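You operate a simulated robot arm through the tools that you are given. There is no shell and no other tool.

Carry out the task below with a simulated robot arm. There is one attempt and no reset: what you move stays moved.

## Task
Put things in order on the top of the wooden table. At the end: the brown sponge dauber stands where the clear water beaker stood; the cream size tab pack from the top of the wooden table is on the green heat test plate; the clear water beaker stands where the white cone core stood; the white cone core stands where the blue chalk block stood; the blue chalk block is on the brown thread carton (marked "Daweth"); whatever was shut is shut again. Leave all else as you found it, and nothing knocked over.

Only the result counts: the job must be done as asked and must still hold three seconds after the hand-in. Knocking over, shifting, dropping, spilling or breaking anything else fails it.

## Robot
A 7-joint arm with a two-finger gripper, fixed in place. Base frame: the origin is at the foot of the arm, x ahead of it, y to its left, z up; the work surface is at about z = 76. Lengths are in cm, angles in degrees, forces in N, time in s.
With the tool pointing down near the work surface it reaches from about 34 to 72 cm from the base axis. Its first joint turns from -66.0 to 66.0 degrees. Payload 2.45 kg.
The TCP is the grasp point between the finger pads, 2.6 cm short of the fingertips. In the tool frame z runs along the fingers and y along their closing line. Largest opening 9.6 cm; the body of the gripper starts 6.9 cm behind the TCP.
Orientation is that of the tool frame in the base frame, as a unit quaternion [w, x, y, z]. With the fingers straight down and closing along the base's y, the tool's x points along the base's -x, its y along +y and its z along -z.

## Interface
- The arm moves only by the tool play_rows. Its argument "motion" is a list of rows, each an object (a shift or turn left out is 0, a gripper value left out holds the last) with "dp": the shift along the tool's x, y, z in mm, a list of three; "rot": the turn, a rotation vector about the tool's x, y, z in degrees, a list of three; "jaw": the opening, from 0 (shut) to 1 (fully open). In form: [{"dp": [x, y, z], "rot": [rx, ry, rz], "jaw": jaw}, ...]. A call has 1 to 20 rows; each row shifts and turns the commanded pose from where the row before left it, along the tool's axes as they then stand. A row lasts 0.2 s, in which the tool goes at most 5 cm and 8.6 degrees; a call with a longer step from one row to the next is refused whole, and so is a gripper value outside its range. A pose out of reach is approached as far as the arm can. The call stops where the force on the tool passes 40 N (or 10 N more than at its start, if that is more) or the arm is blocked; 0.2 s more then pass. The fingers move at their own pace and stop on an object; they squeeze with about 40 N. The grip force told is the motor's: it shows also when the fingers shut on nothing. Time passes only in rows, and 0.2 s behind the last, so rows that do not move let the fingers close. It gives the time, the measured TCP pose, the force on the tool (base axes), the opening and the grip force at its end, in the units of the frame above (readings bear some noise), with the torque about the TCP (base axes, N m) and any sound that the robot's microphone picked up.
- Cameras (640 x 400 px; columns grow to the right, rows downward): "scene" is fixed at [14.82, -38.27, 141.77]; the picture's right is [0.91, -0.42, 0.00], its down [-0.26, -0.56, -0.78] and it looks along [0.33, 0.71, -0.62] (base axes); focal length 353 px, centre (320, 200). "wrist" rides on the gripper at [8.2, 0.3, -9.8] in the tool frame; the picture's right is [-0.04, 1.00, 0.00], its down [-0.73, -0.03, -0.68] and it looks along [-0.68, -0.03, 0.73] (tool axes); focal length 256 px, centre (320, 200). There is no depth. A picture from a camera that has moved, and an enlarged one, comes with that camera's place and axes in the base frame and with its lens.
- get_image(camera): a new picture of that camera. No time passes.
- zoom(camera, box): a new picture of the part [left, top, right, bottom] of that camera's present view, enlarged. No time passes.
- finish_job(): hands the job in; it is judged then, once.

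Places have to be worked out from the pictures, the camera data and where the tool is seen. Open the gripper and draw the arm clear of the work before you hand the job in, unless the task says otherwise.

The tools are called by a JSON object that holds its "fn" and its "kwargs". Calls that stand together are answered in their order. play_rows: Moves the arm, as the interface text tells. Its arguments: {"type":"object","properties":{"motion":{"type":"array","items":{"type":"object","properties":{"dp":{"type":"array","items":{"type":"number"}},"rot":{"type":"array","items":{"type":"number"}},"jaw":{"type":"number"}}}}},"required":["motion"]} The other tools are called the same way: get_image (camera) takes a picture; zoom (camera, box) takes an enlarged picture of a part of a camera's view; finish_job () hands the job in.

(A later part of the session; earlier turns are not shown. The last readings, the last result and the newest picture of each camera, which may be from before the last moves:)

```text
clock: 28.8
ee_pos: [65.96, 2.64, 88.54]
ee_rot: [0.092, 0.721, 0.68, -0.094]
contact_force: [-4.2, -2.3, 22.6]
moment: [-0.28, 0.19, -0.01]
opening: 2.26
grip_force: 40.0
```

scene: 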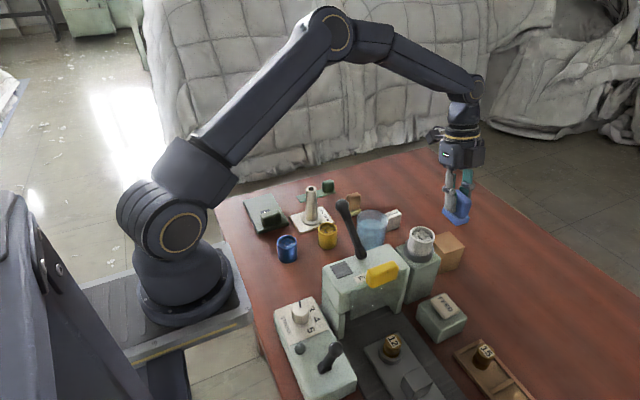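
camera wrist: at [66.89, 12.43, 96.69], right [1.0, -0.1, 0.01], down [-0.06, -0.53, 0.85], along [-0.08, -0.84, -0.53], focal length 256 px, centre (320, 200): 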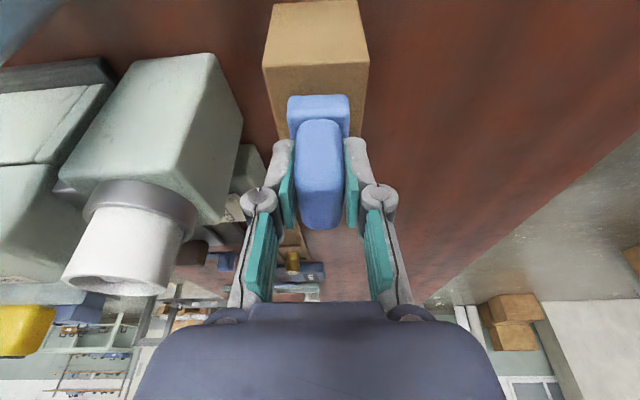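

Contact made (22 N). I relieve the pressure by 2 mm and open the gripper.

{"fn": "play_rows", "kwargs": {"motion": [{"dp": [-0.5, 0, -1.9]}, {"dp": [0, 0, 0]}, {"jaw": 0.15}, {"jaw": 0.3}, {"jaw": 0.45}, {"jaw": 0.45}, {"jaw": 0.45}]}}

{"fn": "zoom", "kwargs": {"camera": "scene", "box": [420, 190, 500, 280]}}

{"fn": "get_image", "kwargs": {"camera": "wrist"}}

```text
clock: 30.4
ee_pos: [66.0, 2.76, 88.67]
ee_rot: [0.089, 0.721, 0.68, -0.095]
contact_force: [-0.2, -0.4, 0.1]
moment: [0.01, 0.03, 0.0]
opening: 4.33
grip_force: 0.1
```

```text
4.44 times, centred on (460, 235) of scene
camera zoom: at [14.82, -38.27, 141.77], right [0.91, -0.42, 0.0], down [-0.26, -0.56, -0.78], along [0.33, 0.71, -0.62], focal length 1567 px, centre (-302, 44)
```

zoom: 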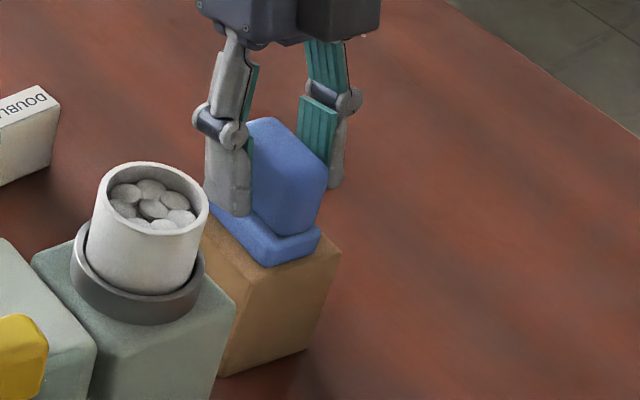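

```text
taken
camera wrist: at [66.82, 13.18, 95.87], right [1.0, -0.1, 0.01], down [-0.06, -0.53, 0.85], along [-0.08, -0.84, -0.53], focal length 256 px, centre (320, 200)
```

wrist: 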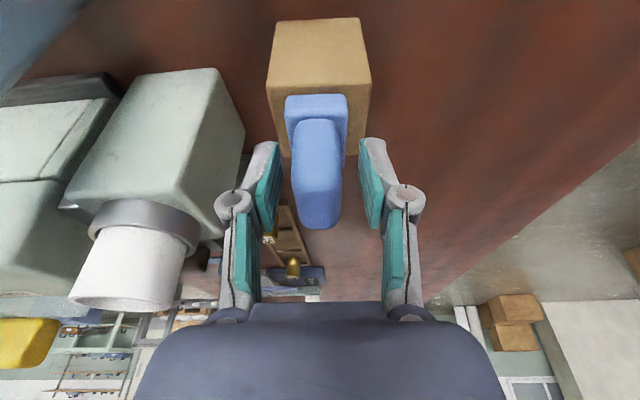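

The chalk rests on the carton. I rise vertically, then turn the tool yaw (heading toward the robot base, +124°) for the cone handling.

{"fn": "play_rows", "kwargs": {"motion": [{"dp": [-4, 0, -15]}, {"dp": [-8.6, 0, -32.2]}, {"dp": [-8.6, 0, -32.2]}, {"dp": [-8.6, 0, -32.2]}, {"dp": [0, 0, 0]}]}}

{"fn": "zoom", "kwargs": {"camera": "scene", "box": [420, 190, 500, 280]}}

{"fn": "get_image", "kwargs": {"camera": "wrist"}}

```text
clock: 31.6
ee_pos: [65.73, 2.78, 100.11]
ee_rot: [0.09, 0.722, 0.68, -0.095]
contact_force: [-0.9, 1.0, -0.3]
moment: [-0.01, 0.02, 0.01]
opening: 4.34
grip_force: 0.0
```

```text
4.44 times, centred on (460, 235) of scene
camera zoom: at [14.82, -38.27, 141.77], right [0.91, -0.42, 0.0], down [-0.26, -0.56, -0.78], along [0.33, 0.71, -0.62], focal length 1567 px, centre (-302, 44)
```

zoom: 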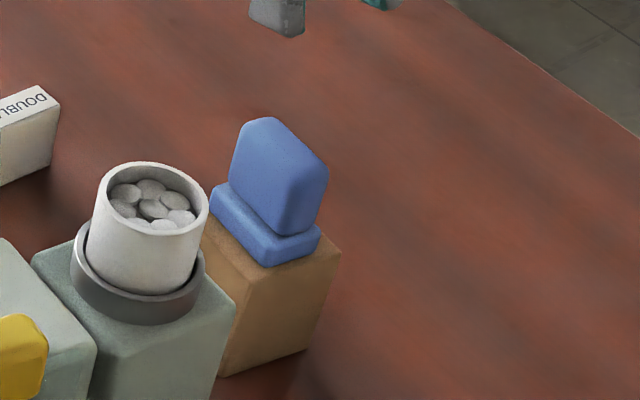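

```text
taken
camera wrist: at [66.66, 13.19, 107.36], right [1.0, -0.1, 0.01], down [-0.06, -0.53, 0.85], along [-0.08, -0.84, -0.53], focal length 256 px, centre (320, 200)
```

wrist: 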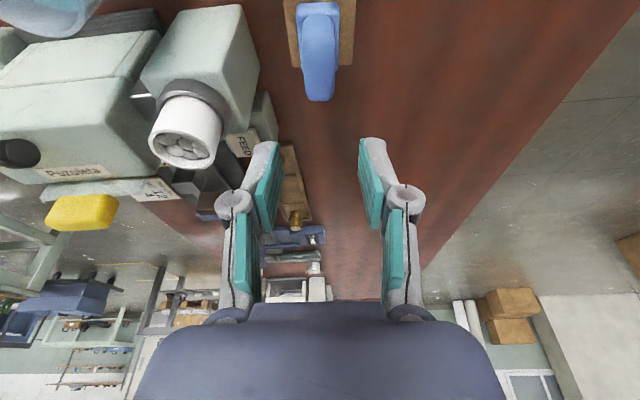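

The chalk stands on the carton. Now I yaw the tool by +124° in place at safe height.

{"fn": "play_rows", "kwargs": {"motion": [{"rot": [-2.15, 0, -8.02]}, {"rot": [-2.15, 0, -8.02]}, {"rot": [-2.15, 0, -8.02]}, {"rot": [-2.15, 0, -8.02]}, {"rot": [-2.15, 0, -8.02]}, {"rot": [-2.15, 0, -8.02]}, {"rot": [-2.15, 0, -8.02]}, {"rot": [-2.15, 0, -8.02]}, {"rot": [-2.15, 0, -8.02]}, {"rot": [-2.15, 0, -8.02]}, {"rot": [-2.15, 0, -8.02]}, {"rot": [-2.15, 0, -8.02]}, {"rot": [-2.15, 0, -8.02]}, {"rot": [-2.15, 0, -8.02]}, {"rot": [-2.15, 0, -8.02]}, {"dp": [0, 0, 0]}]}}

{"fn": "get_image", "kwargs": {"camera": "wrist"}}

```text
clock: 35.0
ee_pos: [66.02, 2.58, 100.04]
ee_rot: [0.126, -0.268, 0.955, 0.035]
contact_force: [0.2, -0.4, 0.5]
moment: [0.0, 0.01, 0.01]
opening: 4.34
grip_force: 0.1
```

```text
taken
camera wrist: at [56.79, -2.39, 107.3], right [-0.49, 0.87, 0.01], down [0.47, 0.25, 0.85], along [0.74, 0.42, -0.53], focal length 256 px, centre (320, 200)
```

wrist: 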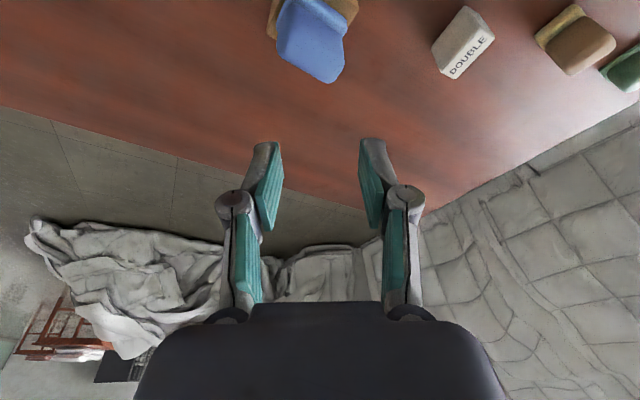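

Heading is 211° with the 15° tilt. I move over via (60, 22) to above the cone at (43.4, 29.9).

{"fn": "play_rows", "kwargs": {"motion": [{"dp": [-9.6, 39.4, 2.6]}, {"dp": [-9.6, 39.4, 2.6]}, {"dp": [-9.6, 39.4, 2.6]}, {"dp": [-9.6, 39.4, 2.6]}, {"dp": [-9.6, 39.4, 2.6]}, {"dp": [19.5, 30.8, -5.2]}, {"dp": [19.5, 30.8, -5.2]}, {"dp": [19.5, 30.8, -5.2]}, {"dp": [19.5, 30.8, -5.2]}, {"dp": [19.5, 30.8, -5.2]}, {"dp": [0, 0, 0]}]}}

{"fn": "get_image", "kwargs": {"camera": "wrist"}}

{"fn": "zoom", "kwargs": {"camera": "scene", "box": [220, 100, 420, 260]}}

```text
clock: 37.4
ee_pos: [43.73, 30.3, 100.11]
ee_rot: [0.126, -0.266, 0.955, 0.035]
contact_force: [0.5, 0.2, 0.0]
moment: [0.0, -0.04, 0.0]
opening: 4.33
grip_force: 0.1
```

```text
taken
camera wrist: at [34.54, 25.22, 107.5], right [-0.48, 0.88, 0.01], down [0.47, 0.25, 0.85], along [0.74, 0.41, -0.53], focal length 256 px, centre (320, 200)
```

wrist: 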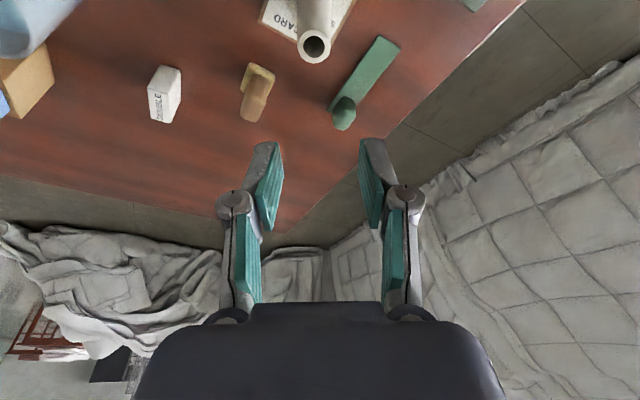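

```text
2.50 times, centred on (320, 180) of scene
camera zoom: at [14.82, -38.27, 141.77], right [0.91, -0.42, 0.0], down [-0.26, -0.56, -0.78], along [0.33, 0.71, -0.62], focal length 882 px, centre (320, 250)
```

zoom: 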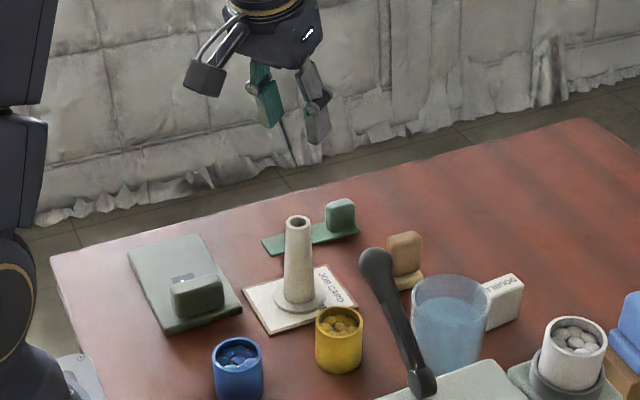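

The cone's axis reads ≈(43.3, 29.7). I correct, open a bit more and descend 9 cm, then check.

{"fn": "play_rows", "kwargs": {"motion": [{"dp": [6.3, -2.5, -1.7], "jaw": 0.6}, {"dp": [7.8, 0, 29]}, {"dp": [7.8, 0, 29]}, {"dp": [7.8, 0, 29]}, {"dp": [0, 0, 0]}]}}

{"fn": "get_image", "kwargs": {"camera": "wrist"}}

{"fn": "zoom", "kwargs": {"camera": "scene", "box": [240, 110, 400, 240]}}

```text
clock: 38.6
ee_pos: [43.01, 29.58, 91.24]
ee_rot: [0.126, -0.266, 0.955, 0.035]
contact_force: [-0.1, -0.6, -0.1]
moment: [0.01, 0.01, 0.01]
opening: 5.74
grip_force: 0.0
```

```text
taken
camera wrist: at [33.8, 24.65, 98.49], right [-0.48, 0.88, 0.01], down [0.47, 0.25, 0.85], along [0.74, 0.41, -0.53], focal length 256 px, centre (320, 200)
```

wrist: 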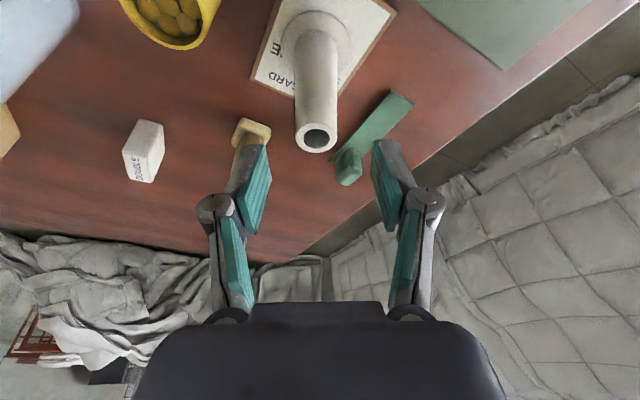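

```text
3.08 times, centred on (320, 175) of scene
camera zoom: at [14.82, -38.27, 141.77], right [0.91, -0.42, 0.0], down [-0.26, -0.56, -0.78], along [0.33, 0.71, -0.62], focal length 1085 px, centre (320, 277)
```

zoom: 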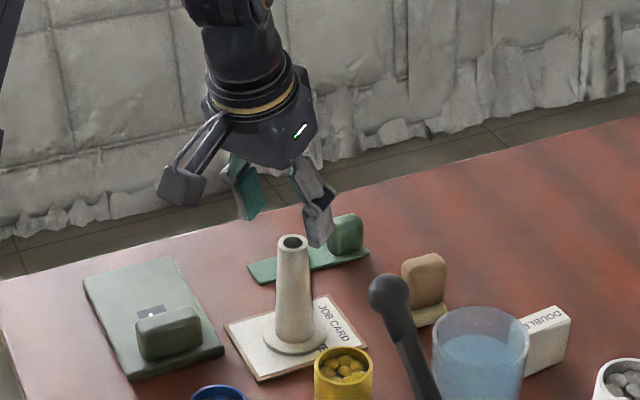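

Triangulating gives the cone axis at ≈(43.7, 29.9), top z≈87. I adjust and descend to grip height z≈84.

{"fn": "play_rows", "kwargs": {"motion": [{"dp": [-7.4, -2, 2]}, {"dp": [6.3, 0, 23.4]}, {"dp": [6.3, 0, 23.4]}, {"dp": [6.2, 0, 23.2]}, {"dp": [0, 0, 0]}]}}

{"fn": "get_image", "kwargs": {"camera": "wrist"}}

{"fn": "zoom", "kwargs": {"camera": "scene", "box": [240, 110, 400, 240]}}

```text
clock: 39.8
ee_pos: [44.05, 29.6, 83.81]
ee_rot: [0.126, -0.266, 0.955, 0.035]
contact_force: [0.6, -0.4, 0.4]
moment: [-0.02, 0.0, 0.01]
opening: 5.79
grip_force: 0.1
```

```text
taken
camera wrist: at [34.81, 24.62, 91.19], right [-0.48, 0.88, 0.01], down [0.47, 0.25, 0.85], along [0.74, 0.41, -0.53], focal length 256 px, centre (320, 200)
```

wrist: 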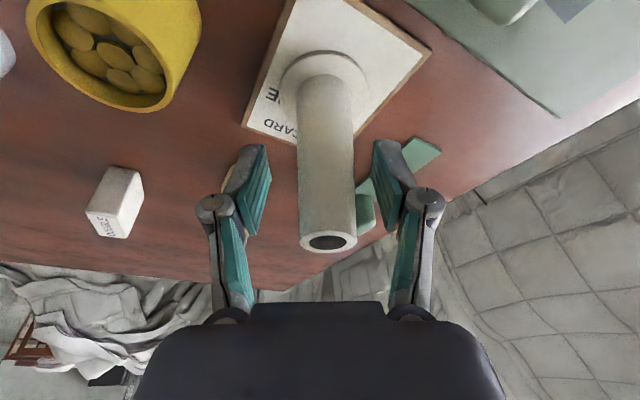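

```text
3.08 times, centred on (320, 175) of scene
camera zoom: at [14.82, -38.27, 141.77], right [0.91, -0.42, 0.0], down [-0.26, -0.56, -0.78], along [0.33, 0.71, -0.62], focal length 1085 px, centre (320, 277)
```

zoom: 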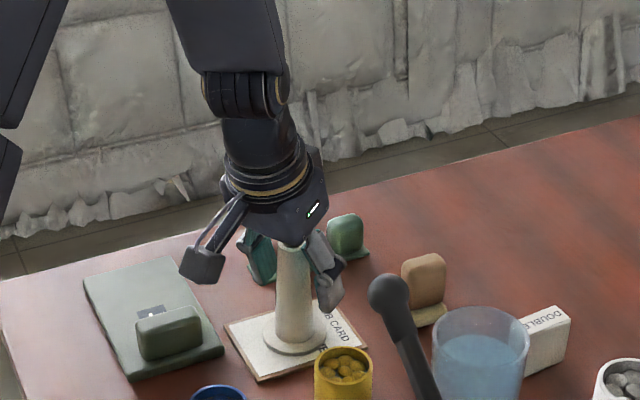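

The cone is between the fingers, slightly off-centre. I make a 4 mm correction and close.

{"fn": "play_rows", "kwargs": {"motion": [{"dp": [2.8, 2.9, -0.8]}, {"dp": [0, 0, 0]}, {"jaw": 0.3}, {"jaw": 0}, {"jaw": 0}, {"jaw": 0}, {"jaw": 0}]}}

{"fn": "get_image", "kwargs": {"camera": "wrist"}}

{"fn": "zoom", "kwargs": {"camera": "scene", "box": [240, 110, 400, 240]}}

```text
clock: 41.4
ee_pos: [43.6, 29.67, 83.98]
ee_rot: [0.125, -0.266, 0.955, 0.035]
contact_force: [-0.2, -1.1, 5.0]
moment: [-0.03, 0.01, -0.02]
opening: 4.69
grip_force: 40.1
```

```text
taken
camera wrist: at [34.33, 24.73, 91.21], right [-0.48, 0.88, 0.01], down [0.47, 0.25, 0.85], along [0.74, 0.41, -0.53], focal length 256 px, centre (320, 200)
```

wrist: 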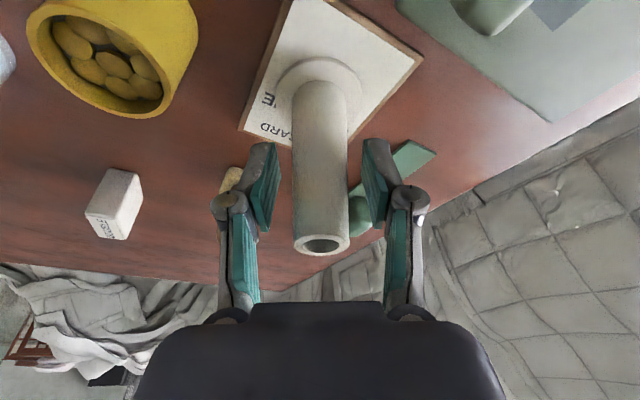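

```text
3.08 times, centred on (320, 175) of scene
camera zoom: at [14.81, -38.28, 141.77], right [0.91, -0.42, 0.0], down [-0.26, -0.56, -0.78], along [0.33, 0.71, -0.62], focal length 1085 px, centre (320, 277)
```

zoom: 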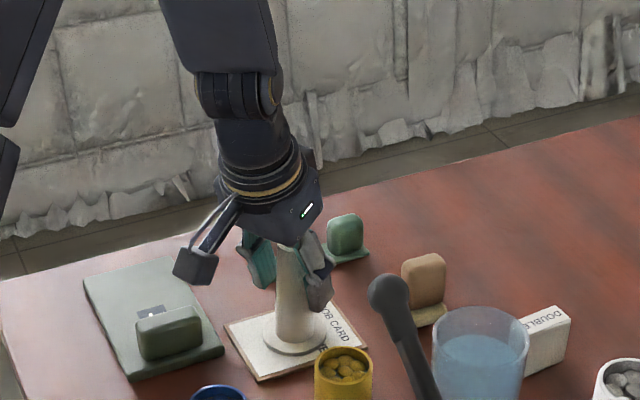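

The fingers stopped at 4.7 cm with full grip force though the cone body looks slimmer – the grip seems to act on a wider contact shape. I lift slowly by 1.5 cm to check it holds.

{"fn": "play_rows", "kwargs": {"motion": [{"dp": [-1.3, 0, -4.8]}, {"dp": [-1.3, 0, -4.8]}, {"dp": [-1.3, 0, -4.8]}, {"dp": [0, 0, 0]}]}}

{"fn": "get_image", "kwargs": {"camera": "wrist"}}

{"fn": "zoom", "kwargs": {"camera": "scene", "box": [270, 170, 350, 235]}}

```text
clock: 42.4
ee_pos: [43.31, 29.81, 85.17]
ee_rot: [0.126, -0.267, 0.955, 0.036]
contact_force: [0.2, -0.2, -1.6]
moment: [0.0, 0.03, -0.01]
opening: 4.68
grip_force: 40.1
```

```text
taken
camera wrist: at [34.15, 24.82, 92.51], right [-0.48, 0.88, 0.01], down [0.47, 0.25, 0.85], along [0.74, 0.41, -0.53], focal length 256 px, centre (320, 200)
```

wrist: 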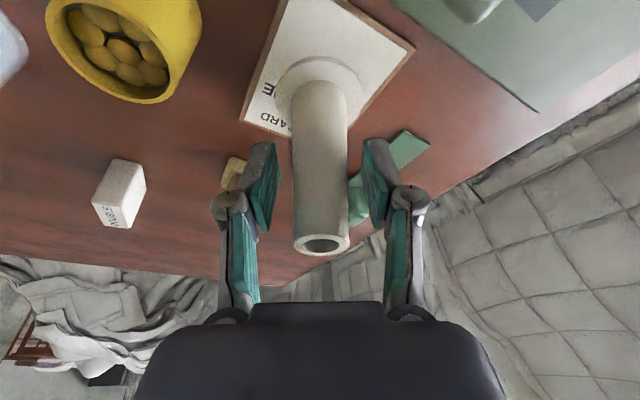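

```text
6.15 times, centred on (310, 202) of scene
camera zoom: at [14.82, -38.27, 141.77], right [0.91, -0.42, 0.0], down [-0.26, -0.56, -0.78], along [0.33, 0.71, -0.62], focal length 2170 px, centre (382, 185)
```

zoom: 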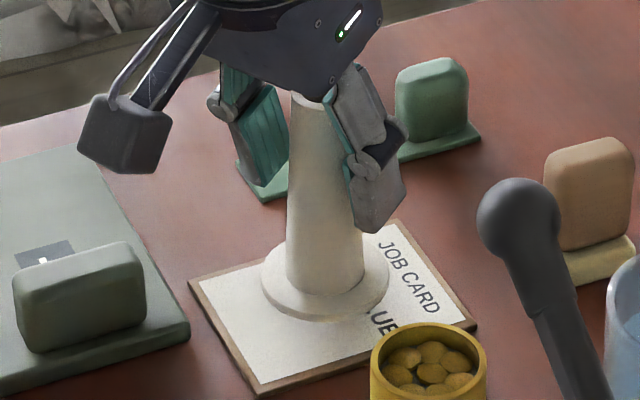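

The cone holds and rises with the gripper. I lift it to z≈93.5 and carry it over the green strip toward the chalk's old place.

{"fn": "play_rows", "kwargs": {"motion": [{"dp": [-5.2, 0, -19.4]}, {"dp": [-7.8, 0, -29]}, {"dp": [-7.8, 0, -29]}, {"dp": [0, 0, 0]}, {"dp": [-15, -2.7, 4]}, {"dp": [-29, -5.1, 7.7]}, {"dp": [-29, -5.1, 7.7]}, {"dp": [-29, -5.1, 7.7]}, {"dp": [-29, -5.1, 7.7]}, {"dp": [-29, -5.1, 7.7]}, {"dp": [-29, -5.1, 7.7]}, {"dp": [-13, -2.4, 3.6]}, {"dp": [0, 0, 0]}]}}

{"fn": "get_image", "kwargs": {"camera": "wrist"}}

{"fn": "zoom", "kwargs": {"camera": "scene", "box": [240, 80, 440, 240]}}

```text
clock: 45.2
ee_pos: [63.04, 37.59, 93.16]
ee_rot: [0.126, -0.267, 0.955, 0.035]
contact_force: [0.1, -0.1, -1.6]
moment: [-0.03, 0.01, -0.04]
opening: 4.65
grip_force: 39.6
```

```text
taken
camera wrist: at [53.94, 32.6, 100.48], right [-0.48, 0.88, 0.01], down [0.47, 0.25, 0.85], along [0.74, 0.41, -0.53], focal length 256 px, centre (320, 200)
```

wrist: 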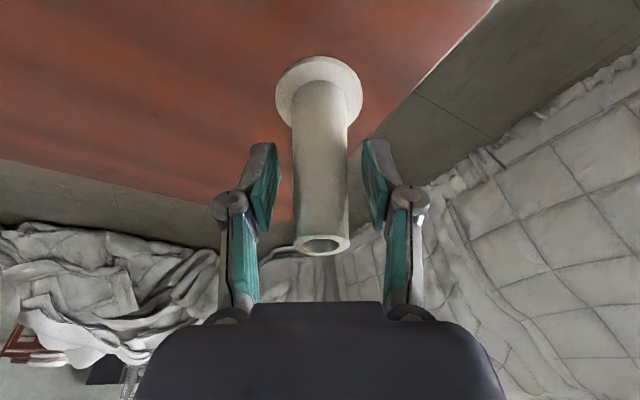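

```text
2.50 times, centred on (340, 160) of scene
camera zoom: at [14.82, -38.27, 141.77], right [0.91, -0.42, 0.0], down [-0.26, -0.56, -0.78], along [0.33, 0.71, -0.62], focal length 882 px, centre (270, 300)
```

zoom: 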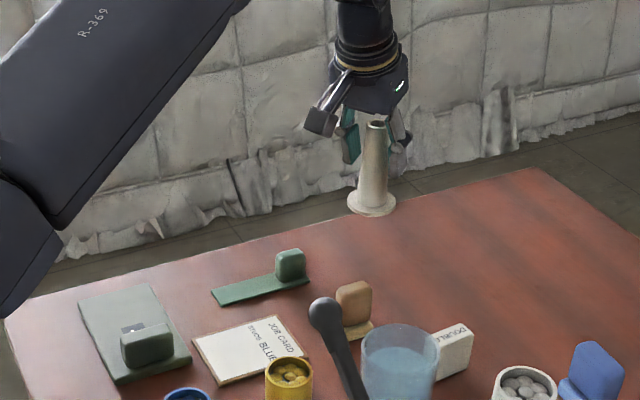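

The cone is upright in the grip and in reach. I move the last centimetre outward and descend to about 1.7 cm above the table.

{"fn": "play_rows", "kwargs": {"motion": [{"dp": [-11, 0, 2.9]}, {"dp": [6.9, 0, 25.8]}, {"dp": [6.9, 0, 25.8]}, {"dp": [6.9, 0, 25.8]}, {"dp": [0, 0, 0]}]}}

{"fn": "get_image", "kwargs": {"camera": "wrist"}}

{"fn": "zoom", "kwargs": {"camera": "scene", "box": [300, 120, 420, 220]}}

```text
clock: 46.4
ee_pos: [64.34, 38.09, 85.4]
ee_rot: [0.126, -0.266, 0.955, 0.035]
contact_force: [1.0, 1.4, -1.2]
moment: [-0.02, 0.0, 0.02]
opening: 4.66
grip_force: 40.6
```

```text
taken
camera wrist: at [55.03, 33.1, 92.65], right [-0.48, 0.88, 0.01], down [0.47, 0.25, 0.85], along [0.74, 0.41, -0.53], focal length 256 px, centre (320, 200)
```

wrist: 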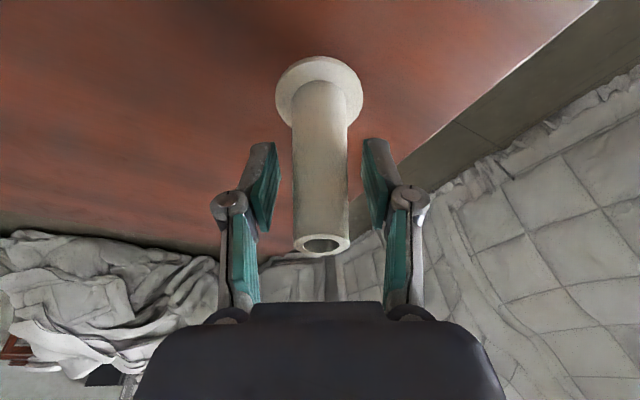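

```text
4.00 times, centred on (360, 170) of scene
camera zoom: at [14.82, -38.27, 141.77], right [0.91, -0.42, 0.0], down [-0.26, -0.56, -0.78], along [0.33, 0.71, -0.62], focal length 1410 px, centre (160, 320)
```

zoom: 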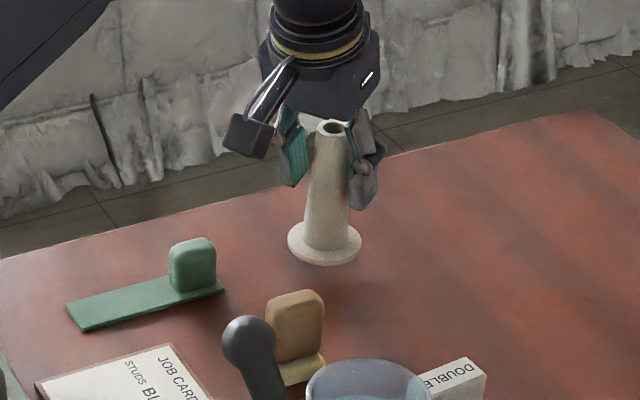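

Comparing with the earlier chalk picture, the cone needs to shift ~0.45 cm left in the scene. I correct and lower toward contact.

{"fn": "play_rows", "kwargs": {"motion": [{"dp": [2.6, 3.4, -0.7]}, {"dp": [1.8, 0, 6.8]}, {"dp": [1.8, 0, 6.8]}, {"dp": [0, 0, 0]}]}}

{"fn": "zoom", "kwargs": {"camera": "scene", "box": [300, 120, 420, 220]}}

```text
clock: 47.4
ee_pos: [63.82, 38.32, 84.06]
ee_rot: [0.125, -0.266, 0.955, 0.035]
contact_force: [0.2, 0.8, -1.1]
moment: [-0.01, 0.01, 0.01]
opening: 4.68
grip_force: 39.9
```

```text
4.00 times, centred on (360, 170) of scene
camera zoom: at [14.82, -38.27, 141.77], right [0.91, -0.42, 0.0], down [-0.26, -0.56, -0.78], along [0.33, 0.71, -0.62], focal length 1410 px, centre (160, 320)
```

zoom: 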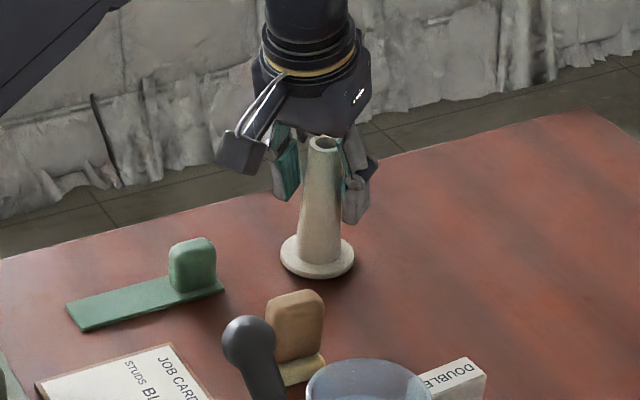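

Well placed; I lower in 2 mm steps to find contact.

{"fn": "play_rows", "kwargs": {"motion": [{"dp": [0.5, 0, 1.94]}, {"dp": [0.5, 0, 1.94]}, {"dp": [0, 0, 0]}]}}

{"fn": "play_rows", "kwargs": {"motion": [{"dp": [0.4, 0, 1.45]}, {"dp": [0, 0, 0]}]}}

```text
clock: 48.2
ee_pos: [63.87, 38.34, 83.44]
ee_rot: [0.126, -0.266, 0.955, 0.035]
contact_force: [-1.2, -0.9, -0.3]
moment: [0.03, 0.05, 0.02]
opening: 4.68
grip_force: 39.6
```

```text
clock: 48.8
ee_pos: [63.76, 38.26, 83.58]
ee_rot: [0.128, -0.266, 0.955, 0.036]
contact_force: [-4.3, -3.2, 15.7]
moment: [-0.06, 0.49, 0.01]
opening: 4.68
grip_force: 39.9
```

Contact (16 N). I relieve a bit and open the fingers in steps.

{"fn": "play_rows", "kwargs": {"motion": [{"dp": [-0.3, 0, -1.0]}, {"jaw": 0.52}, {"jaw": 0.56}, {"jaw": 0.62}, {"jaw": 0.68}, {"jaw": 0.68}]}}

{"fn": "get_image", "kwargs": {"camera": "wrist"}}

{"fn": "zoom", "kwargs": {"camera": "scene", "box": [300, 120, 420, 220]}}

```text
clock: 50.2
ee_pos: [63.77, 38.33, 83.37]
ee_rot: [0.126, -0.266, 0.955, 0.035]
contact_force: [0.3, -0.1, -0.1]
moment: [-0.01, -0.01, 0.05]
opening: 6.53
grip_force: 0.0
```

```text
taken
camera wrist: at [54.52, 33.28, 90.74], right [-0.48, 0.88, 0.01], down [0.47, 0.25, 0.85], along [0.74, 0.41, -0.53], focal length 256 px, centre (320, 200)
```

wrist: 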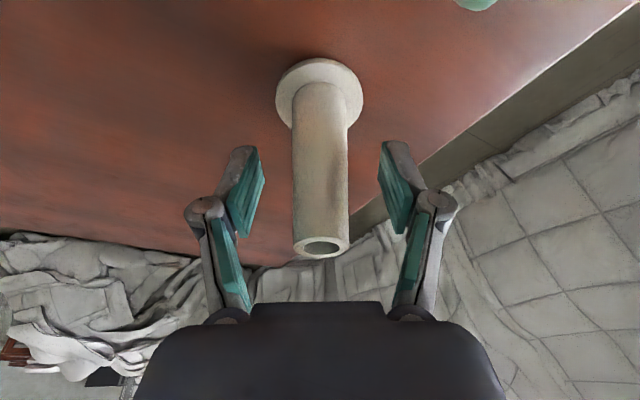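

```text
4.00 times, centred on (360, 170) of scene
camera zoom: at [14.82, -38.27, 141.77], right [0.91, -0.42, 0.0], down [-0.26, -0.56, -0.78], along [0.33, 0.71, -0.62], focal length 1410 px, centre (160, 320)
```

zoom: 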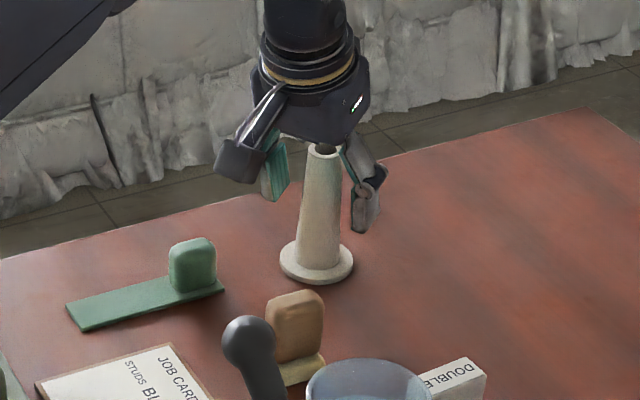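

The cone stands freely where the chalk was. I back out along the tool axis.

{"fn": "play_rows", "kwargs": {"motion": [{"dp": [0, 0, -15]}, {"dp": [0, 0, -30]}, {"dp": [0, 0, -30]}, {"dp": [0, 0, -30]}, {"dp": [0, 0, -30]}, {"dp": [0, 0, 0]}]}}

{"fn": "get_image", "kwargs": {"camera": "scene"}}

{"fn": "get_image", "kwargs": {"camera": "wrist"}}

```text
clock: 51.6
ee_pos: [60.73, 36.35, 96.29]
ee_rot: [0.125, -0.267, 0.955, 0.035]
contact_force: [0.3, -0.4, -0.4]
moment: [0.04, -0.01, 0.0]
opening: 6.54
grip_force: 0.0
```

```text
taken
```

scene: 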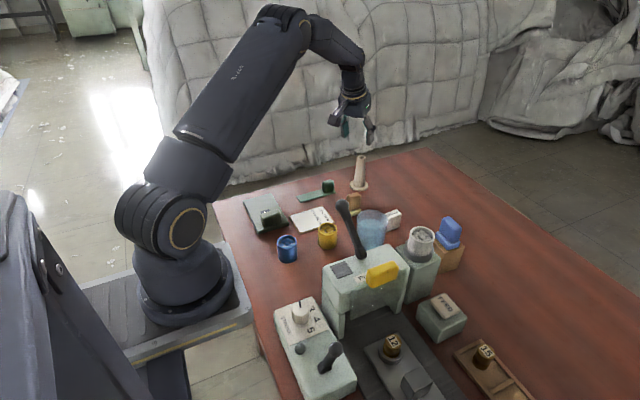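

```text
taken
camera wrist: at [51.56, 31.31, 103.69], right [-0.48, 0.88, 0.01], down [0.47, 0.25, 0.85], along [0.74, 0.41, -0.53], focal length 256 px, centre (320, 200)
```

wrist: 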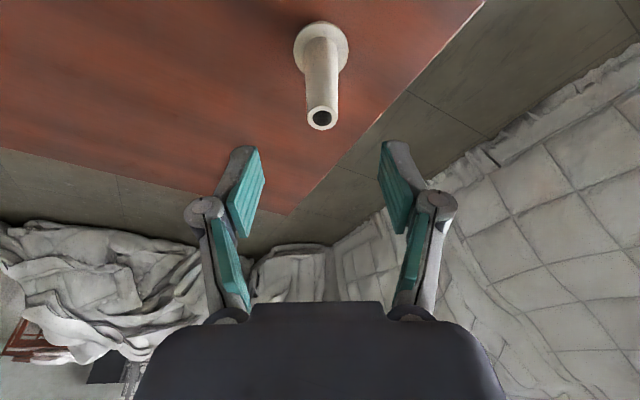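

Next the tab pack: centre ≈(62.0, 17.9), 4.8×2.1 cm, top z≈81, long axis yawed about +5°. I move above it, un-tilt the tool and align the yaw.

{"fn": "play_rows", "kwargs": {"motion": [{"dp": [20.5, -41, -5.5]}, {"dp": [20.5, -41, -5.5]}, {"dp": [20.5, -41, -5.5]}, {"dp": [20.5, -41, -5.5]}, {"rot": [0, 7.5, 0]}, {"rot": [0, 7.5, 0]}, {"rot": [0, 0, 8.6]}, {"rot": [0, 0, 8.6]}, {"rot": [0, 0, 8.6]}, {"dp": [0, 0, 0]}]}}

{"fn": "get_image", "kwargs": {"camera": "wrist"}}

{"fn": "zoom", "kwargs": {"camera": "scene", "box": [300, 120, 500, 280]}}

```text
clock: 53.8
ee_pos: [61.94, 18.23, 96.57]
ee_rot: [-0.001, -0.045, 0.999, 0.001]
contact_force: [0.3, -0.1, -0.4]
moment: [0.0, 0.0, 0.02]
opening: 6.52
grip_force: 0.0
```

```text
taken
camera wrist: at [53.68, 17.75, 106.28], right [-0.05, 1.0, 0.0], down [0.73, 0.04, 0.68], along [0.68, 0.03, -0.73], focal length 256 px, centre (320, 200)
```

wrist: 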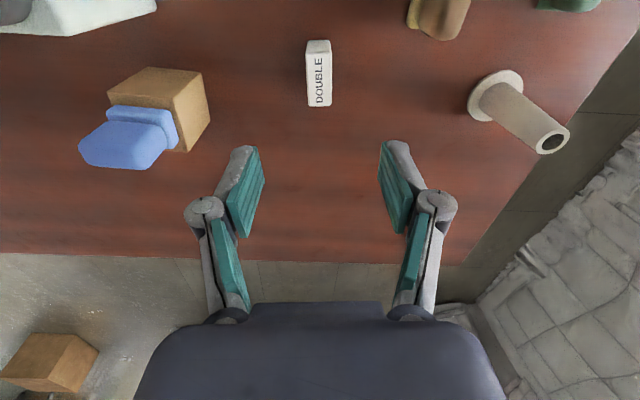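

```text
2.50 times, centred on (400, 200) of scene
camera zoom: at [14.82, -38.27, 141.77], right [0.91, -0.42, 0.0], down [-0.26, -0.56, -0.78], along [0.33, 0.71, -0.62], focal length 882 px, centre (120, 200)
```

zoom: 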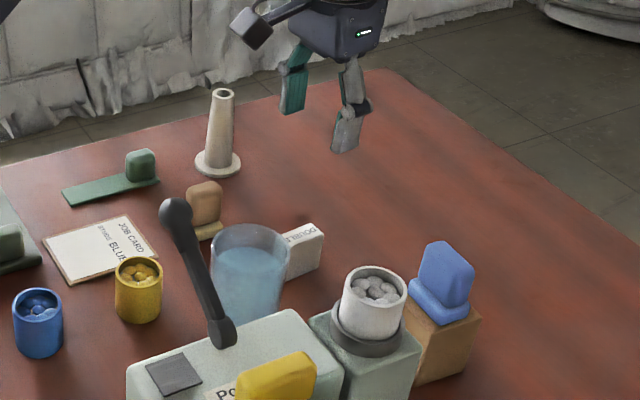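

The pack is centred beneath the gripper and aligned. I descend to grip height in stages and close.

{"fn": "play_rows", "kwargs": {"motion": [{"dp": [0, 0, 40], "jaw": 0.5}, {"dp": [0, 0, 40]}, {"dp": [0, 0, 40]}, {"dp": [0, 0, 0]}]}}

{"fn": "get_image", "kwargs": {"camera": "wrist"}}

```text
clock: 54.8
ee_pos: [61.84, 17.99, 84.47]
ee_rot: [0.0, -0.046, 0.999, 0.0]
contact_force: [-0.8, -0.6, -0.1]
moment: [-0.01, -0.02, 0.0]
opening: 4.78
grip_force: 0.0
```

```text
taken
camera wrist: at [53.63, 17.66, 94.15], right [-0.05, 1.0, 0.0], down [0.73, 0.04, 0.68], along [0.68, 0.04, -0.73], focal length 256 px, centre (320, 200)
```

wrist: 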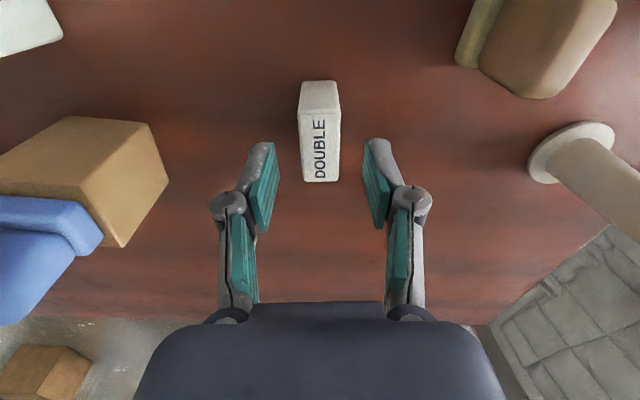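

Good alignment. Descend 4.9 cm more and close on the pack.

{"fn": "play_rows", "kwargs": {"motion": [{"dp": [0, 0, 25]}, {"dp": [0, 0, 24]}, {"dp": [0, 0, 0]}, {"jaw": 0.2}, {"jaw": 0}, {"jaw": 0}, {"jaw": 0}]}}

{"fn": "get_image", "kwargs": {"camera": "wrist"}}

```text
clock: 56.4
ee_pos: [61.95, 18.04, 79.81]
ee_rot: [0.0, -0.046, 0.999, 0.001]
contact_force: [1.1, 0.5, -0.4]
moment: [0.03, 0.01, -0.01]
opening: 2.28
grip_force: 39.5
```

```text
taken
camera wrist: at [53.64, 17.74, 89.5], right [-0.05, 1.0, 0.0], down [0.73, 0.04, 0.68], along [0.68, 0.04, -0.73], focal length 256 px, centre (320, 200)
```

wrist: 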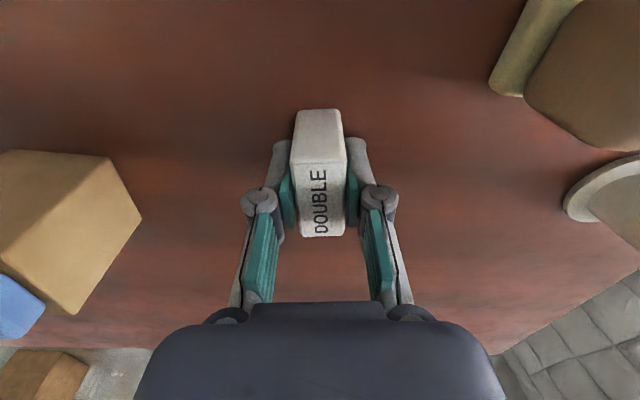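

Pack is gripped. I lift to z≈98 and carry it to above the heat test plate's free area around (33, 41.3).

{"fn": "play_rows", "kwargs": {"motion": [{"dp": [0, 0, -20]}, {"dp": [0, 0, -40]}, {"dp": [0, 0, -40]}, {"dp": [0, 0, -40]}, {"dp": [0, 0, -40]}, {"dp": [33.4, 32.3, 0]}, {"dp": [33.4, 32.3, 0]}, {"dp": [33.4, 32.3, 0]}, {"dp": [33.4, 32.3, 0]}, {"dp": [33.4, 32.3, 0]}, {"dp": [33.4, 32.3, 0]}, {"dp": [33.4, 32.3, 0]}, {"dp": [33.4, 32.3, 0]}, {"rot": [0, 0, 5.3]}, {"dp": [0, 0, 0]}]}}

{"fn": "get_image", "kwargs": {"camera": "wrist"}}

{"fn": "zoom", "kwargs": {"camera": "scene", "box": [180, 90, 380, 250]}}

```text
clock: 59.6
ee_pos: [32.83, 41.32, 97.67]
ee_rot: [0.001, 0.0, 1.0, 0.0]
contact_force: [-0.3, 0.1, -0.2]
moment: [0.04, 0.03, 0.0]
opening: 2.3
grip_force: 40.1
```

```text
taken
camera wrist: at [24.62, 41.72, 107.4], right [0.04, 1.0, 0.0], down [0.73, -0.03, 0.68], along [0.68, -0.03, -0.73], focal length 256 px, centre (320, 200)
```

wrist: 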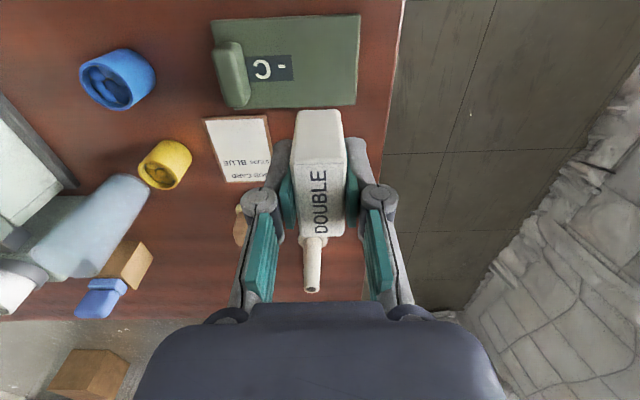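

```text
2.50 times, centred on (280, 170) of scene
camera zoom: at [14.82, -38.27, 141.77], right [0.91, -0.42, 0.0], down [-0.26, -0.56, -0.78], along [0.33, 0.71, -0.62], focal length 882 px, centre (420, 275)
```

zoom: 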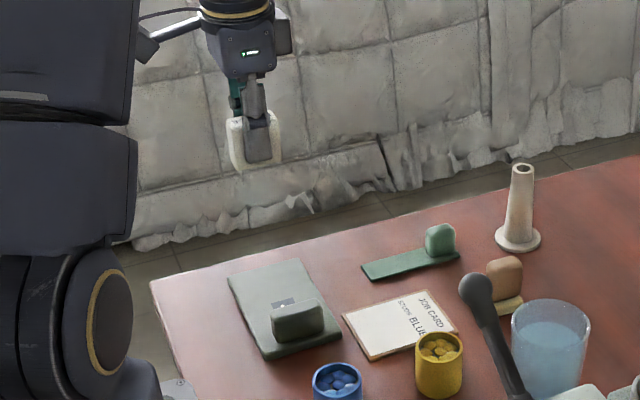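

I'm over the free area of the plate (plate spans x 28.4–37.3, y 30.9–45.5). I descend to about 1 cm above it.

{"fn": "play_rows", "kwargs": {"motion": [{"dp": [0, 0, 38]}, {"dp": [0, 0, 38]}, {"dp": [0, 0, 38]}, {"dp": [0, 0, 36]}, {"dp": [0, 0, 0]}]}}

{"fn": "get_image", "kwargs": {"camera": "wrist"}}

{"fn": "zoom", "kwargs": {"camera": "scene", "box": [210, 130, 330, 250]}}

```text
clock: 60.8
ee_pos: [32.92, 41.36, 82.82]
ee_rot: [0.0, 0.0, 1.0, 0.0]
contact_force: [0.5, -0.4, -0.3]
moment: [-0.02, 0.0, 0.02]
opening: 2.29
grip_force: 40.0
```

```text
taken
camera wrist: at [24.62, 41.77, 92.52], right [0.04, 1.0, 0.0], down [0.73, -0.03, 0.68], along [0.68, -0.03, -0.73], focal length 256 px, centre (320, 200)
```

wrist: 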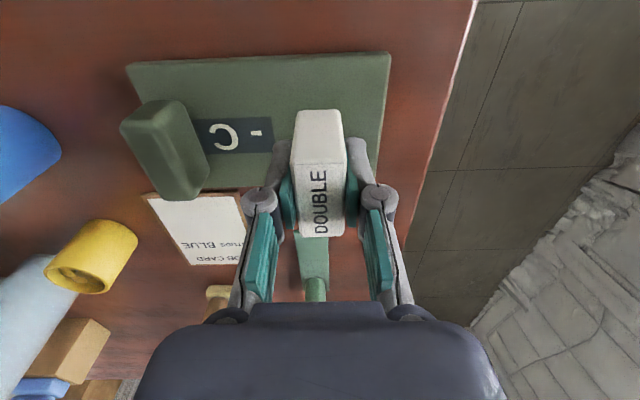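

```text
3.33 times, centred on (270, 190) of scene
camera zoom: at [14.82, -38.27, 141.77], right [0.91, -0.42, 0.0], down [-0.26, -0.56, -0.78], along [0.33, 0.71, -0.62], focal length 1175 px, centre (487, 233)
```

zoom: 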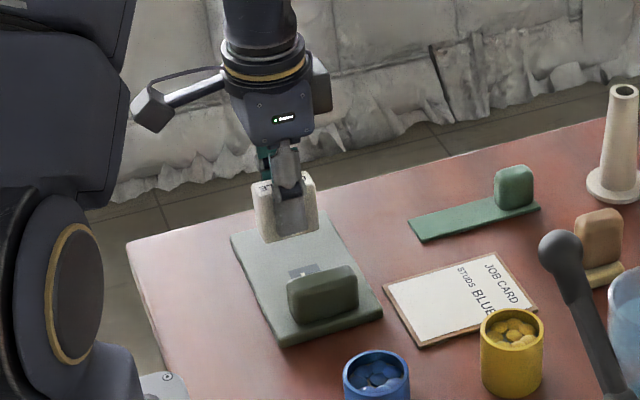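

Good position. I lower in small steps until contact with the plate.

{"fn": "play_rows", "kwargs": {"motion": [{"dp": [0, 0, 5]}, {"dp": [0, 0, 5]}, {"dp": [0, 0, 2]}, {"dp": [0, 0, 0]}]}}

{"fn": "play_rows", "kwargs": {"motion": [{"dp": [0, 0, 2]}, {"dp": [0, 0, 0]}]}}

```text
clock: 61.8
ee_pos: [32.79, 41.41, 81.41]
ee_rot: [0.001, -0.001, 1.0, 0.001]
contact_force: [-0.1, 0.1, 0.1]
moment: [-0.01, -0.02, 0.03]
opening: 2.28
grip_force: 40.3
```

```text
clock: 62.4
ee_pos: [32.85, 41.36, 81.23]
ee_rot: [-0.001, -0.001, 1.0, 0.0]
contact_force: [-0.1, 0.0, -1.2]
moment: [0.0, -0.01, 0.0]
opening: 2.3
grip_force: 40.5
```

{"fn": "play_rows", "kwargs": {"motion": [{"dp": [0, 0, 2]}, {"dp": [0, 0, 0]}]}}

{"fn": "play_rows", "kwargs": {"motion": [{"dp": [0, 0, 1.5]}, {"dp": [0, 0, 0]}]}}

```text
clock: 63.0
ee_pos: [33.0, 41.34, 81.0]
ee_rot: [-0.001, 0.0, 1.0, 0.001]
contact_force: [-0.1, 0.1, -0.2]
moment: [-0.01, -0.03, -0.03]
opening: 2.3
grip_force: 39.7
```

```text
clock: 63.6
ee_pos: [32.89, 41.4, 81.04]
ee_rot: [0.001, -0.001, 1.0, -0.001]
contact_force: [0.0, 0.1, 0.2]
moment: [0.01, 0.03, 0.02]
opening: 2.28
grip_force: 40.0
```

No contact yet; I continue lowering in 1.5 mm steps.

{"fn": "play_rows", "kwargs": {"motion": [{"dp": [0, 0, 1.5]}, {"dp": [0, 0, 0]}]}}

{"fn": "play_rows", "kwargs": {"motion": [{"dp": [0, 0, 1.5]}, {"dp": [0, 0, 0]}]}}

{"fn": "zoom", "kwargs": {"camera": "scene", "box": [240, 160, 320, 240]}}

```text
clock: 64.2
ee_pos: [32.91, 41.42, 80.99]
ee_rot: [0.001, -0.001, 1.0, 0.0]
contact_force: [-4.7, -6.3, 28.3]
moment: [-0.2, 0.15, -0.06]
opening: 2.32
grip_force: 39.8
```

```text
clock: 64.6
ee_pos: [33.03, 41.6, 81.0]
ee_rot: [0.002, -0.001, 1.0, 0.002]
contact_force: [-0.3, -2.5, 8.4]
moment: [-0.03, 0.02, 0.01]
opening: 2.26
grip_force: 40.2
stopped in row 1: the force on the tool passed its limit at 41 N (the readings are from after the stop); the commanded pose is now the measured one
```

```text
5.00 times, centred on (280, 200) of scene
camera zoom: at [14.81, -38.29, 141.76], right [0.91, -0.42, 0.0], down [-0.26, -0.56, -0.78], along [0.33, 0.71, -0.62], focal length 1763 px, centre (520, 200)
```

zoom: 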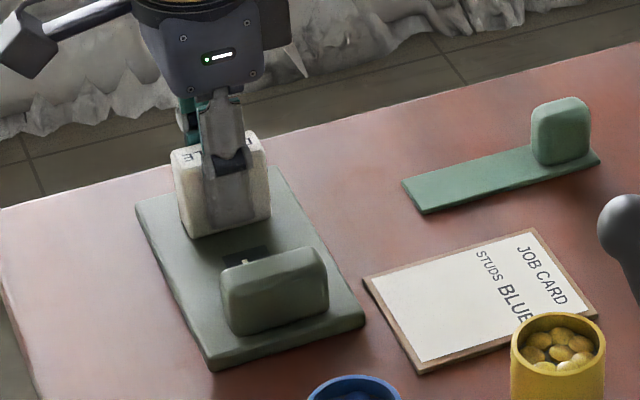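

Contact made with the plate, pack standing on it; the plate hasn't moved. I release and rise.

{"fn": "play_rows", "kwargs": {"motion": [{"dp": [0, 0, -0.8]}, {"jaw": 0.28}, {"jaw": 0.35}, {"jaw": 0.45}, {"jaw": 0.45}, {"jaw": 0.45}]}}

{"fn": "get_image", "kwargs": {"camera": "wrist"}}

{"fn": "zoom", "kwargs": {"camera": "scene", "box": [240, 160, 320, 240]}}

```text
clock: 66.0
ee_pos: [32.97, 41.52, 81.0]
ee_rot: [0.001, 0.0, 1.0, 0.002]
contact_force: [-0.4, 0.3, -0.1]
moment: [-0.03, -0.03, 0.01]
opening: 4.32
grip_force: 0.1
```

```text
taken
camera wrist: at [24.69, 41.86, 90.64], right [0.04, 1.0, 0.0], down [0.73, -0.03, 0.68], along [0.68, -0.02, -0.73], focal length 256 px, centre (320, 200)
```

wrist: 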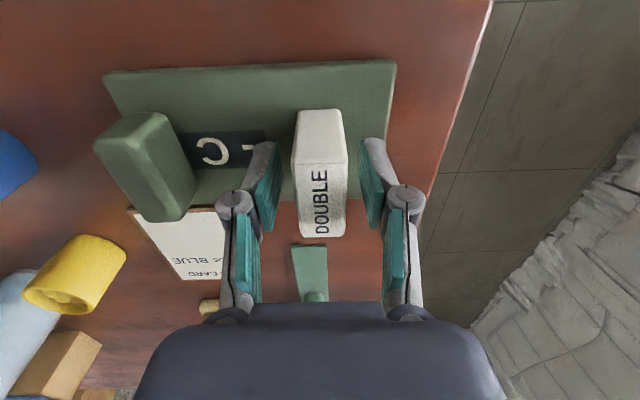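

```text
5.00 times, centred on (280, 200) of scene
camera zoom: at [14.82, -38.27, 141.77], right [0.91, -0.42, 0.0], down [-0.26, -0.56, -0.78], along [0.33, 0.71, -0.62], focal length 1763 px, centre (520, 200)
```

zoom: 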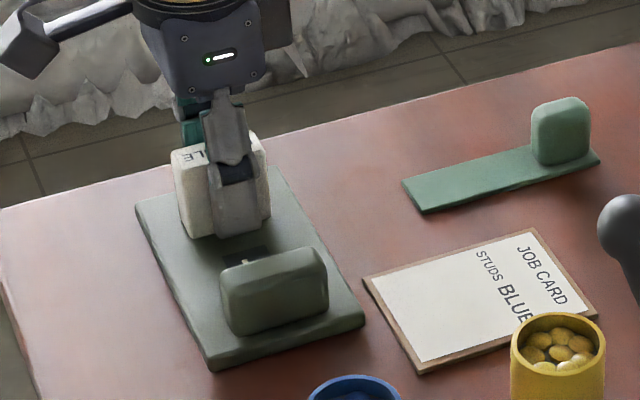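

The pack stands on the plate. I rise, move toward the beaker area and yaw the tool so that its camera faces +y (looking back at the beaker and lever).

{"fn": "play_rows", "kwargs": {"motion": [{"dp": [0, 0, -20]}, {"dp": [0, 0, -45]}, {"dp": [0, 0, -45]}, {"dp": [0, 0, -45]}, {"dp": [0, 0, -35]}, {"dp": [-37, -31, 0]}, {"dp": [-37, -31, 0]}, {"dp": [-37, -31, 0]}, {"dp": [-37, -31, 0]}, {"dp": [-37, -31, 0]}, {"dp": [0, 0, 0]}]}}

{"fn": "play_rows", "kwargs": {"motion": [{"rot": [0, 0, 8.2]}, {"rot": [0, 0, 8.2]}, {"rot": [0, 0, 8.2]}, {"rot": [0, 0, 8.2]}, {"rot": [0, 0, 8.2]}, {"rot": [0, 0, 8.2]}, {"rot": [0, 0, 8.2]}, {"rot": [0, 0, 8.2]}, {"rot": [0, 0, 8.2]}, {"rot": [0, 0, 8.2]}, {"rot": [0, 0, 8.0], "jaw": 1}, {"dp": [0, 0, 0]}]}}

{"fn": "get_image", "kwargs": {"camera": "wrist"}}

{"fn": "get_image", "kwargs": {"camera": "scene"}}

```text
clock: 68.4
ee_pos: [51.71, 25.96, 99.79]
ee_rot: [0.001, -0.001, 1.0, 0.002]
contact_force: [0.3, 0.3, -0.1]
moment: [0.0, 0.01, 0.0]
opening: 4.33
grip_force: 0.1
```

```text
clock: 71.0
ee_pos: [51.36, 25.87, 99.92]
ee_rot: [-0.001, 0.708, 0.706, 0.002]
contact_force: [-0.1, -0.5, -0.4]
moment: [0.01, -0.01, 0.02]
opening: 9.49
grip_force: 0.0
```

```text
taken
camera wrist: at [51.61, 34.19, 109.68], right [1.0, -0.04, 0.0], down [-0.03, -0.74, 0.68], along [-0.03, -0.68, -0.74], focal length 256 px, centre (320, 200)
```

wrist: 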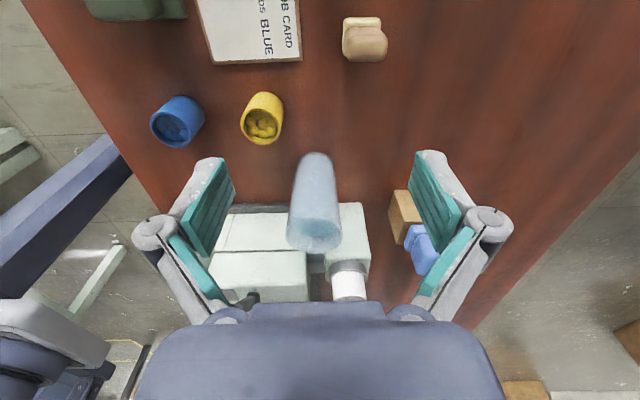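

```text
taken
```

scene: 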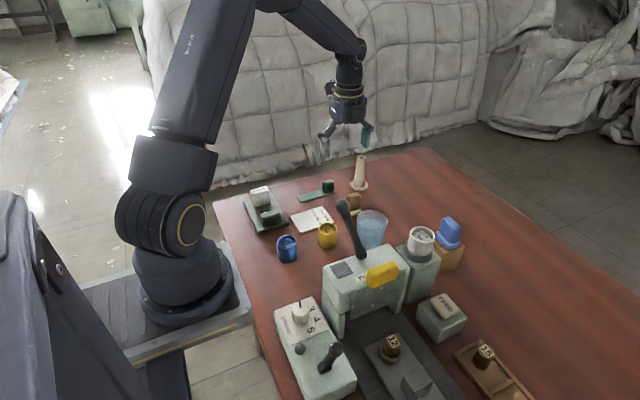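

I zoom in on the beaker from this side to measure its position and height.

{"fn": "zoom", "kwargs": {"camera": "wrist", "box": [230, 130, 390, 270]}}

{"fn": "zoom", "kwargs": {"camera": "scene", "box": [320, 180, 420, 280]}}

```text
2.86 times, centred on (310, 200) of wrist
camera zoom: at [51.61, 34.19, 109.68], right [1.0, -0.04, 0.0], down [-0.03, -0.74, 0.68], along [-0.03, -0.68, -0.74], focal length 731 px, centre (349, 200)
```

zoom: 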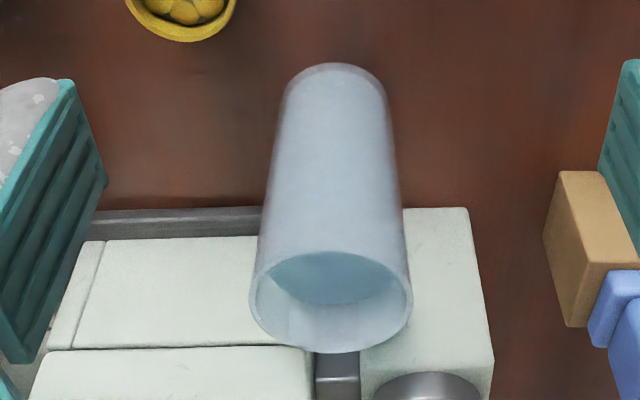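

```text
4.00 times, centred on (370, 230) of scene
camera zoom: at [14.82, -38.27, 141.77], right [0.91, -0.42, 0.0], down [-0.26, -0.56, -0.78], along [0.33, 0.71, -0.62], focal length 1410 px, centre (120, 80)
```

zoom: 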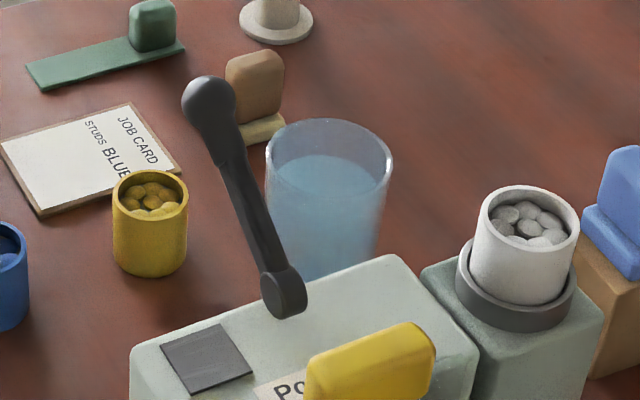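

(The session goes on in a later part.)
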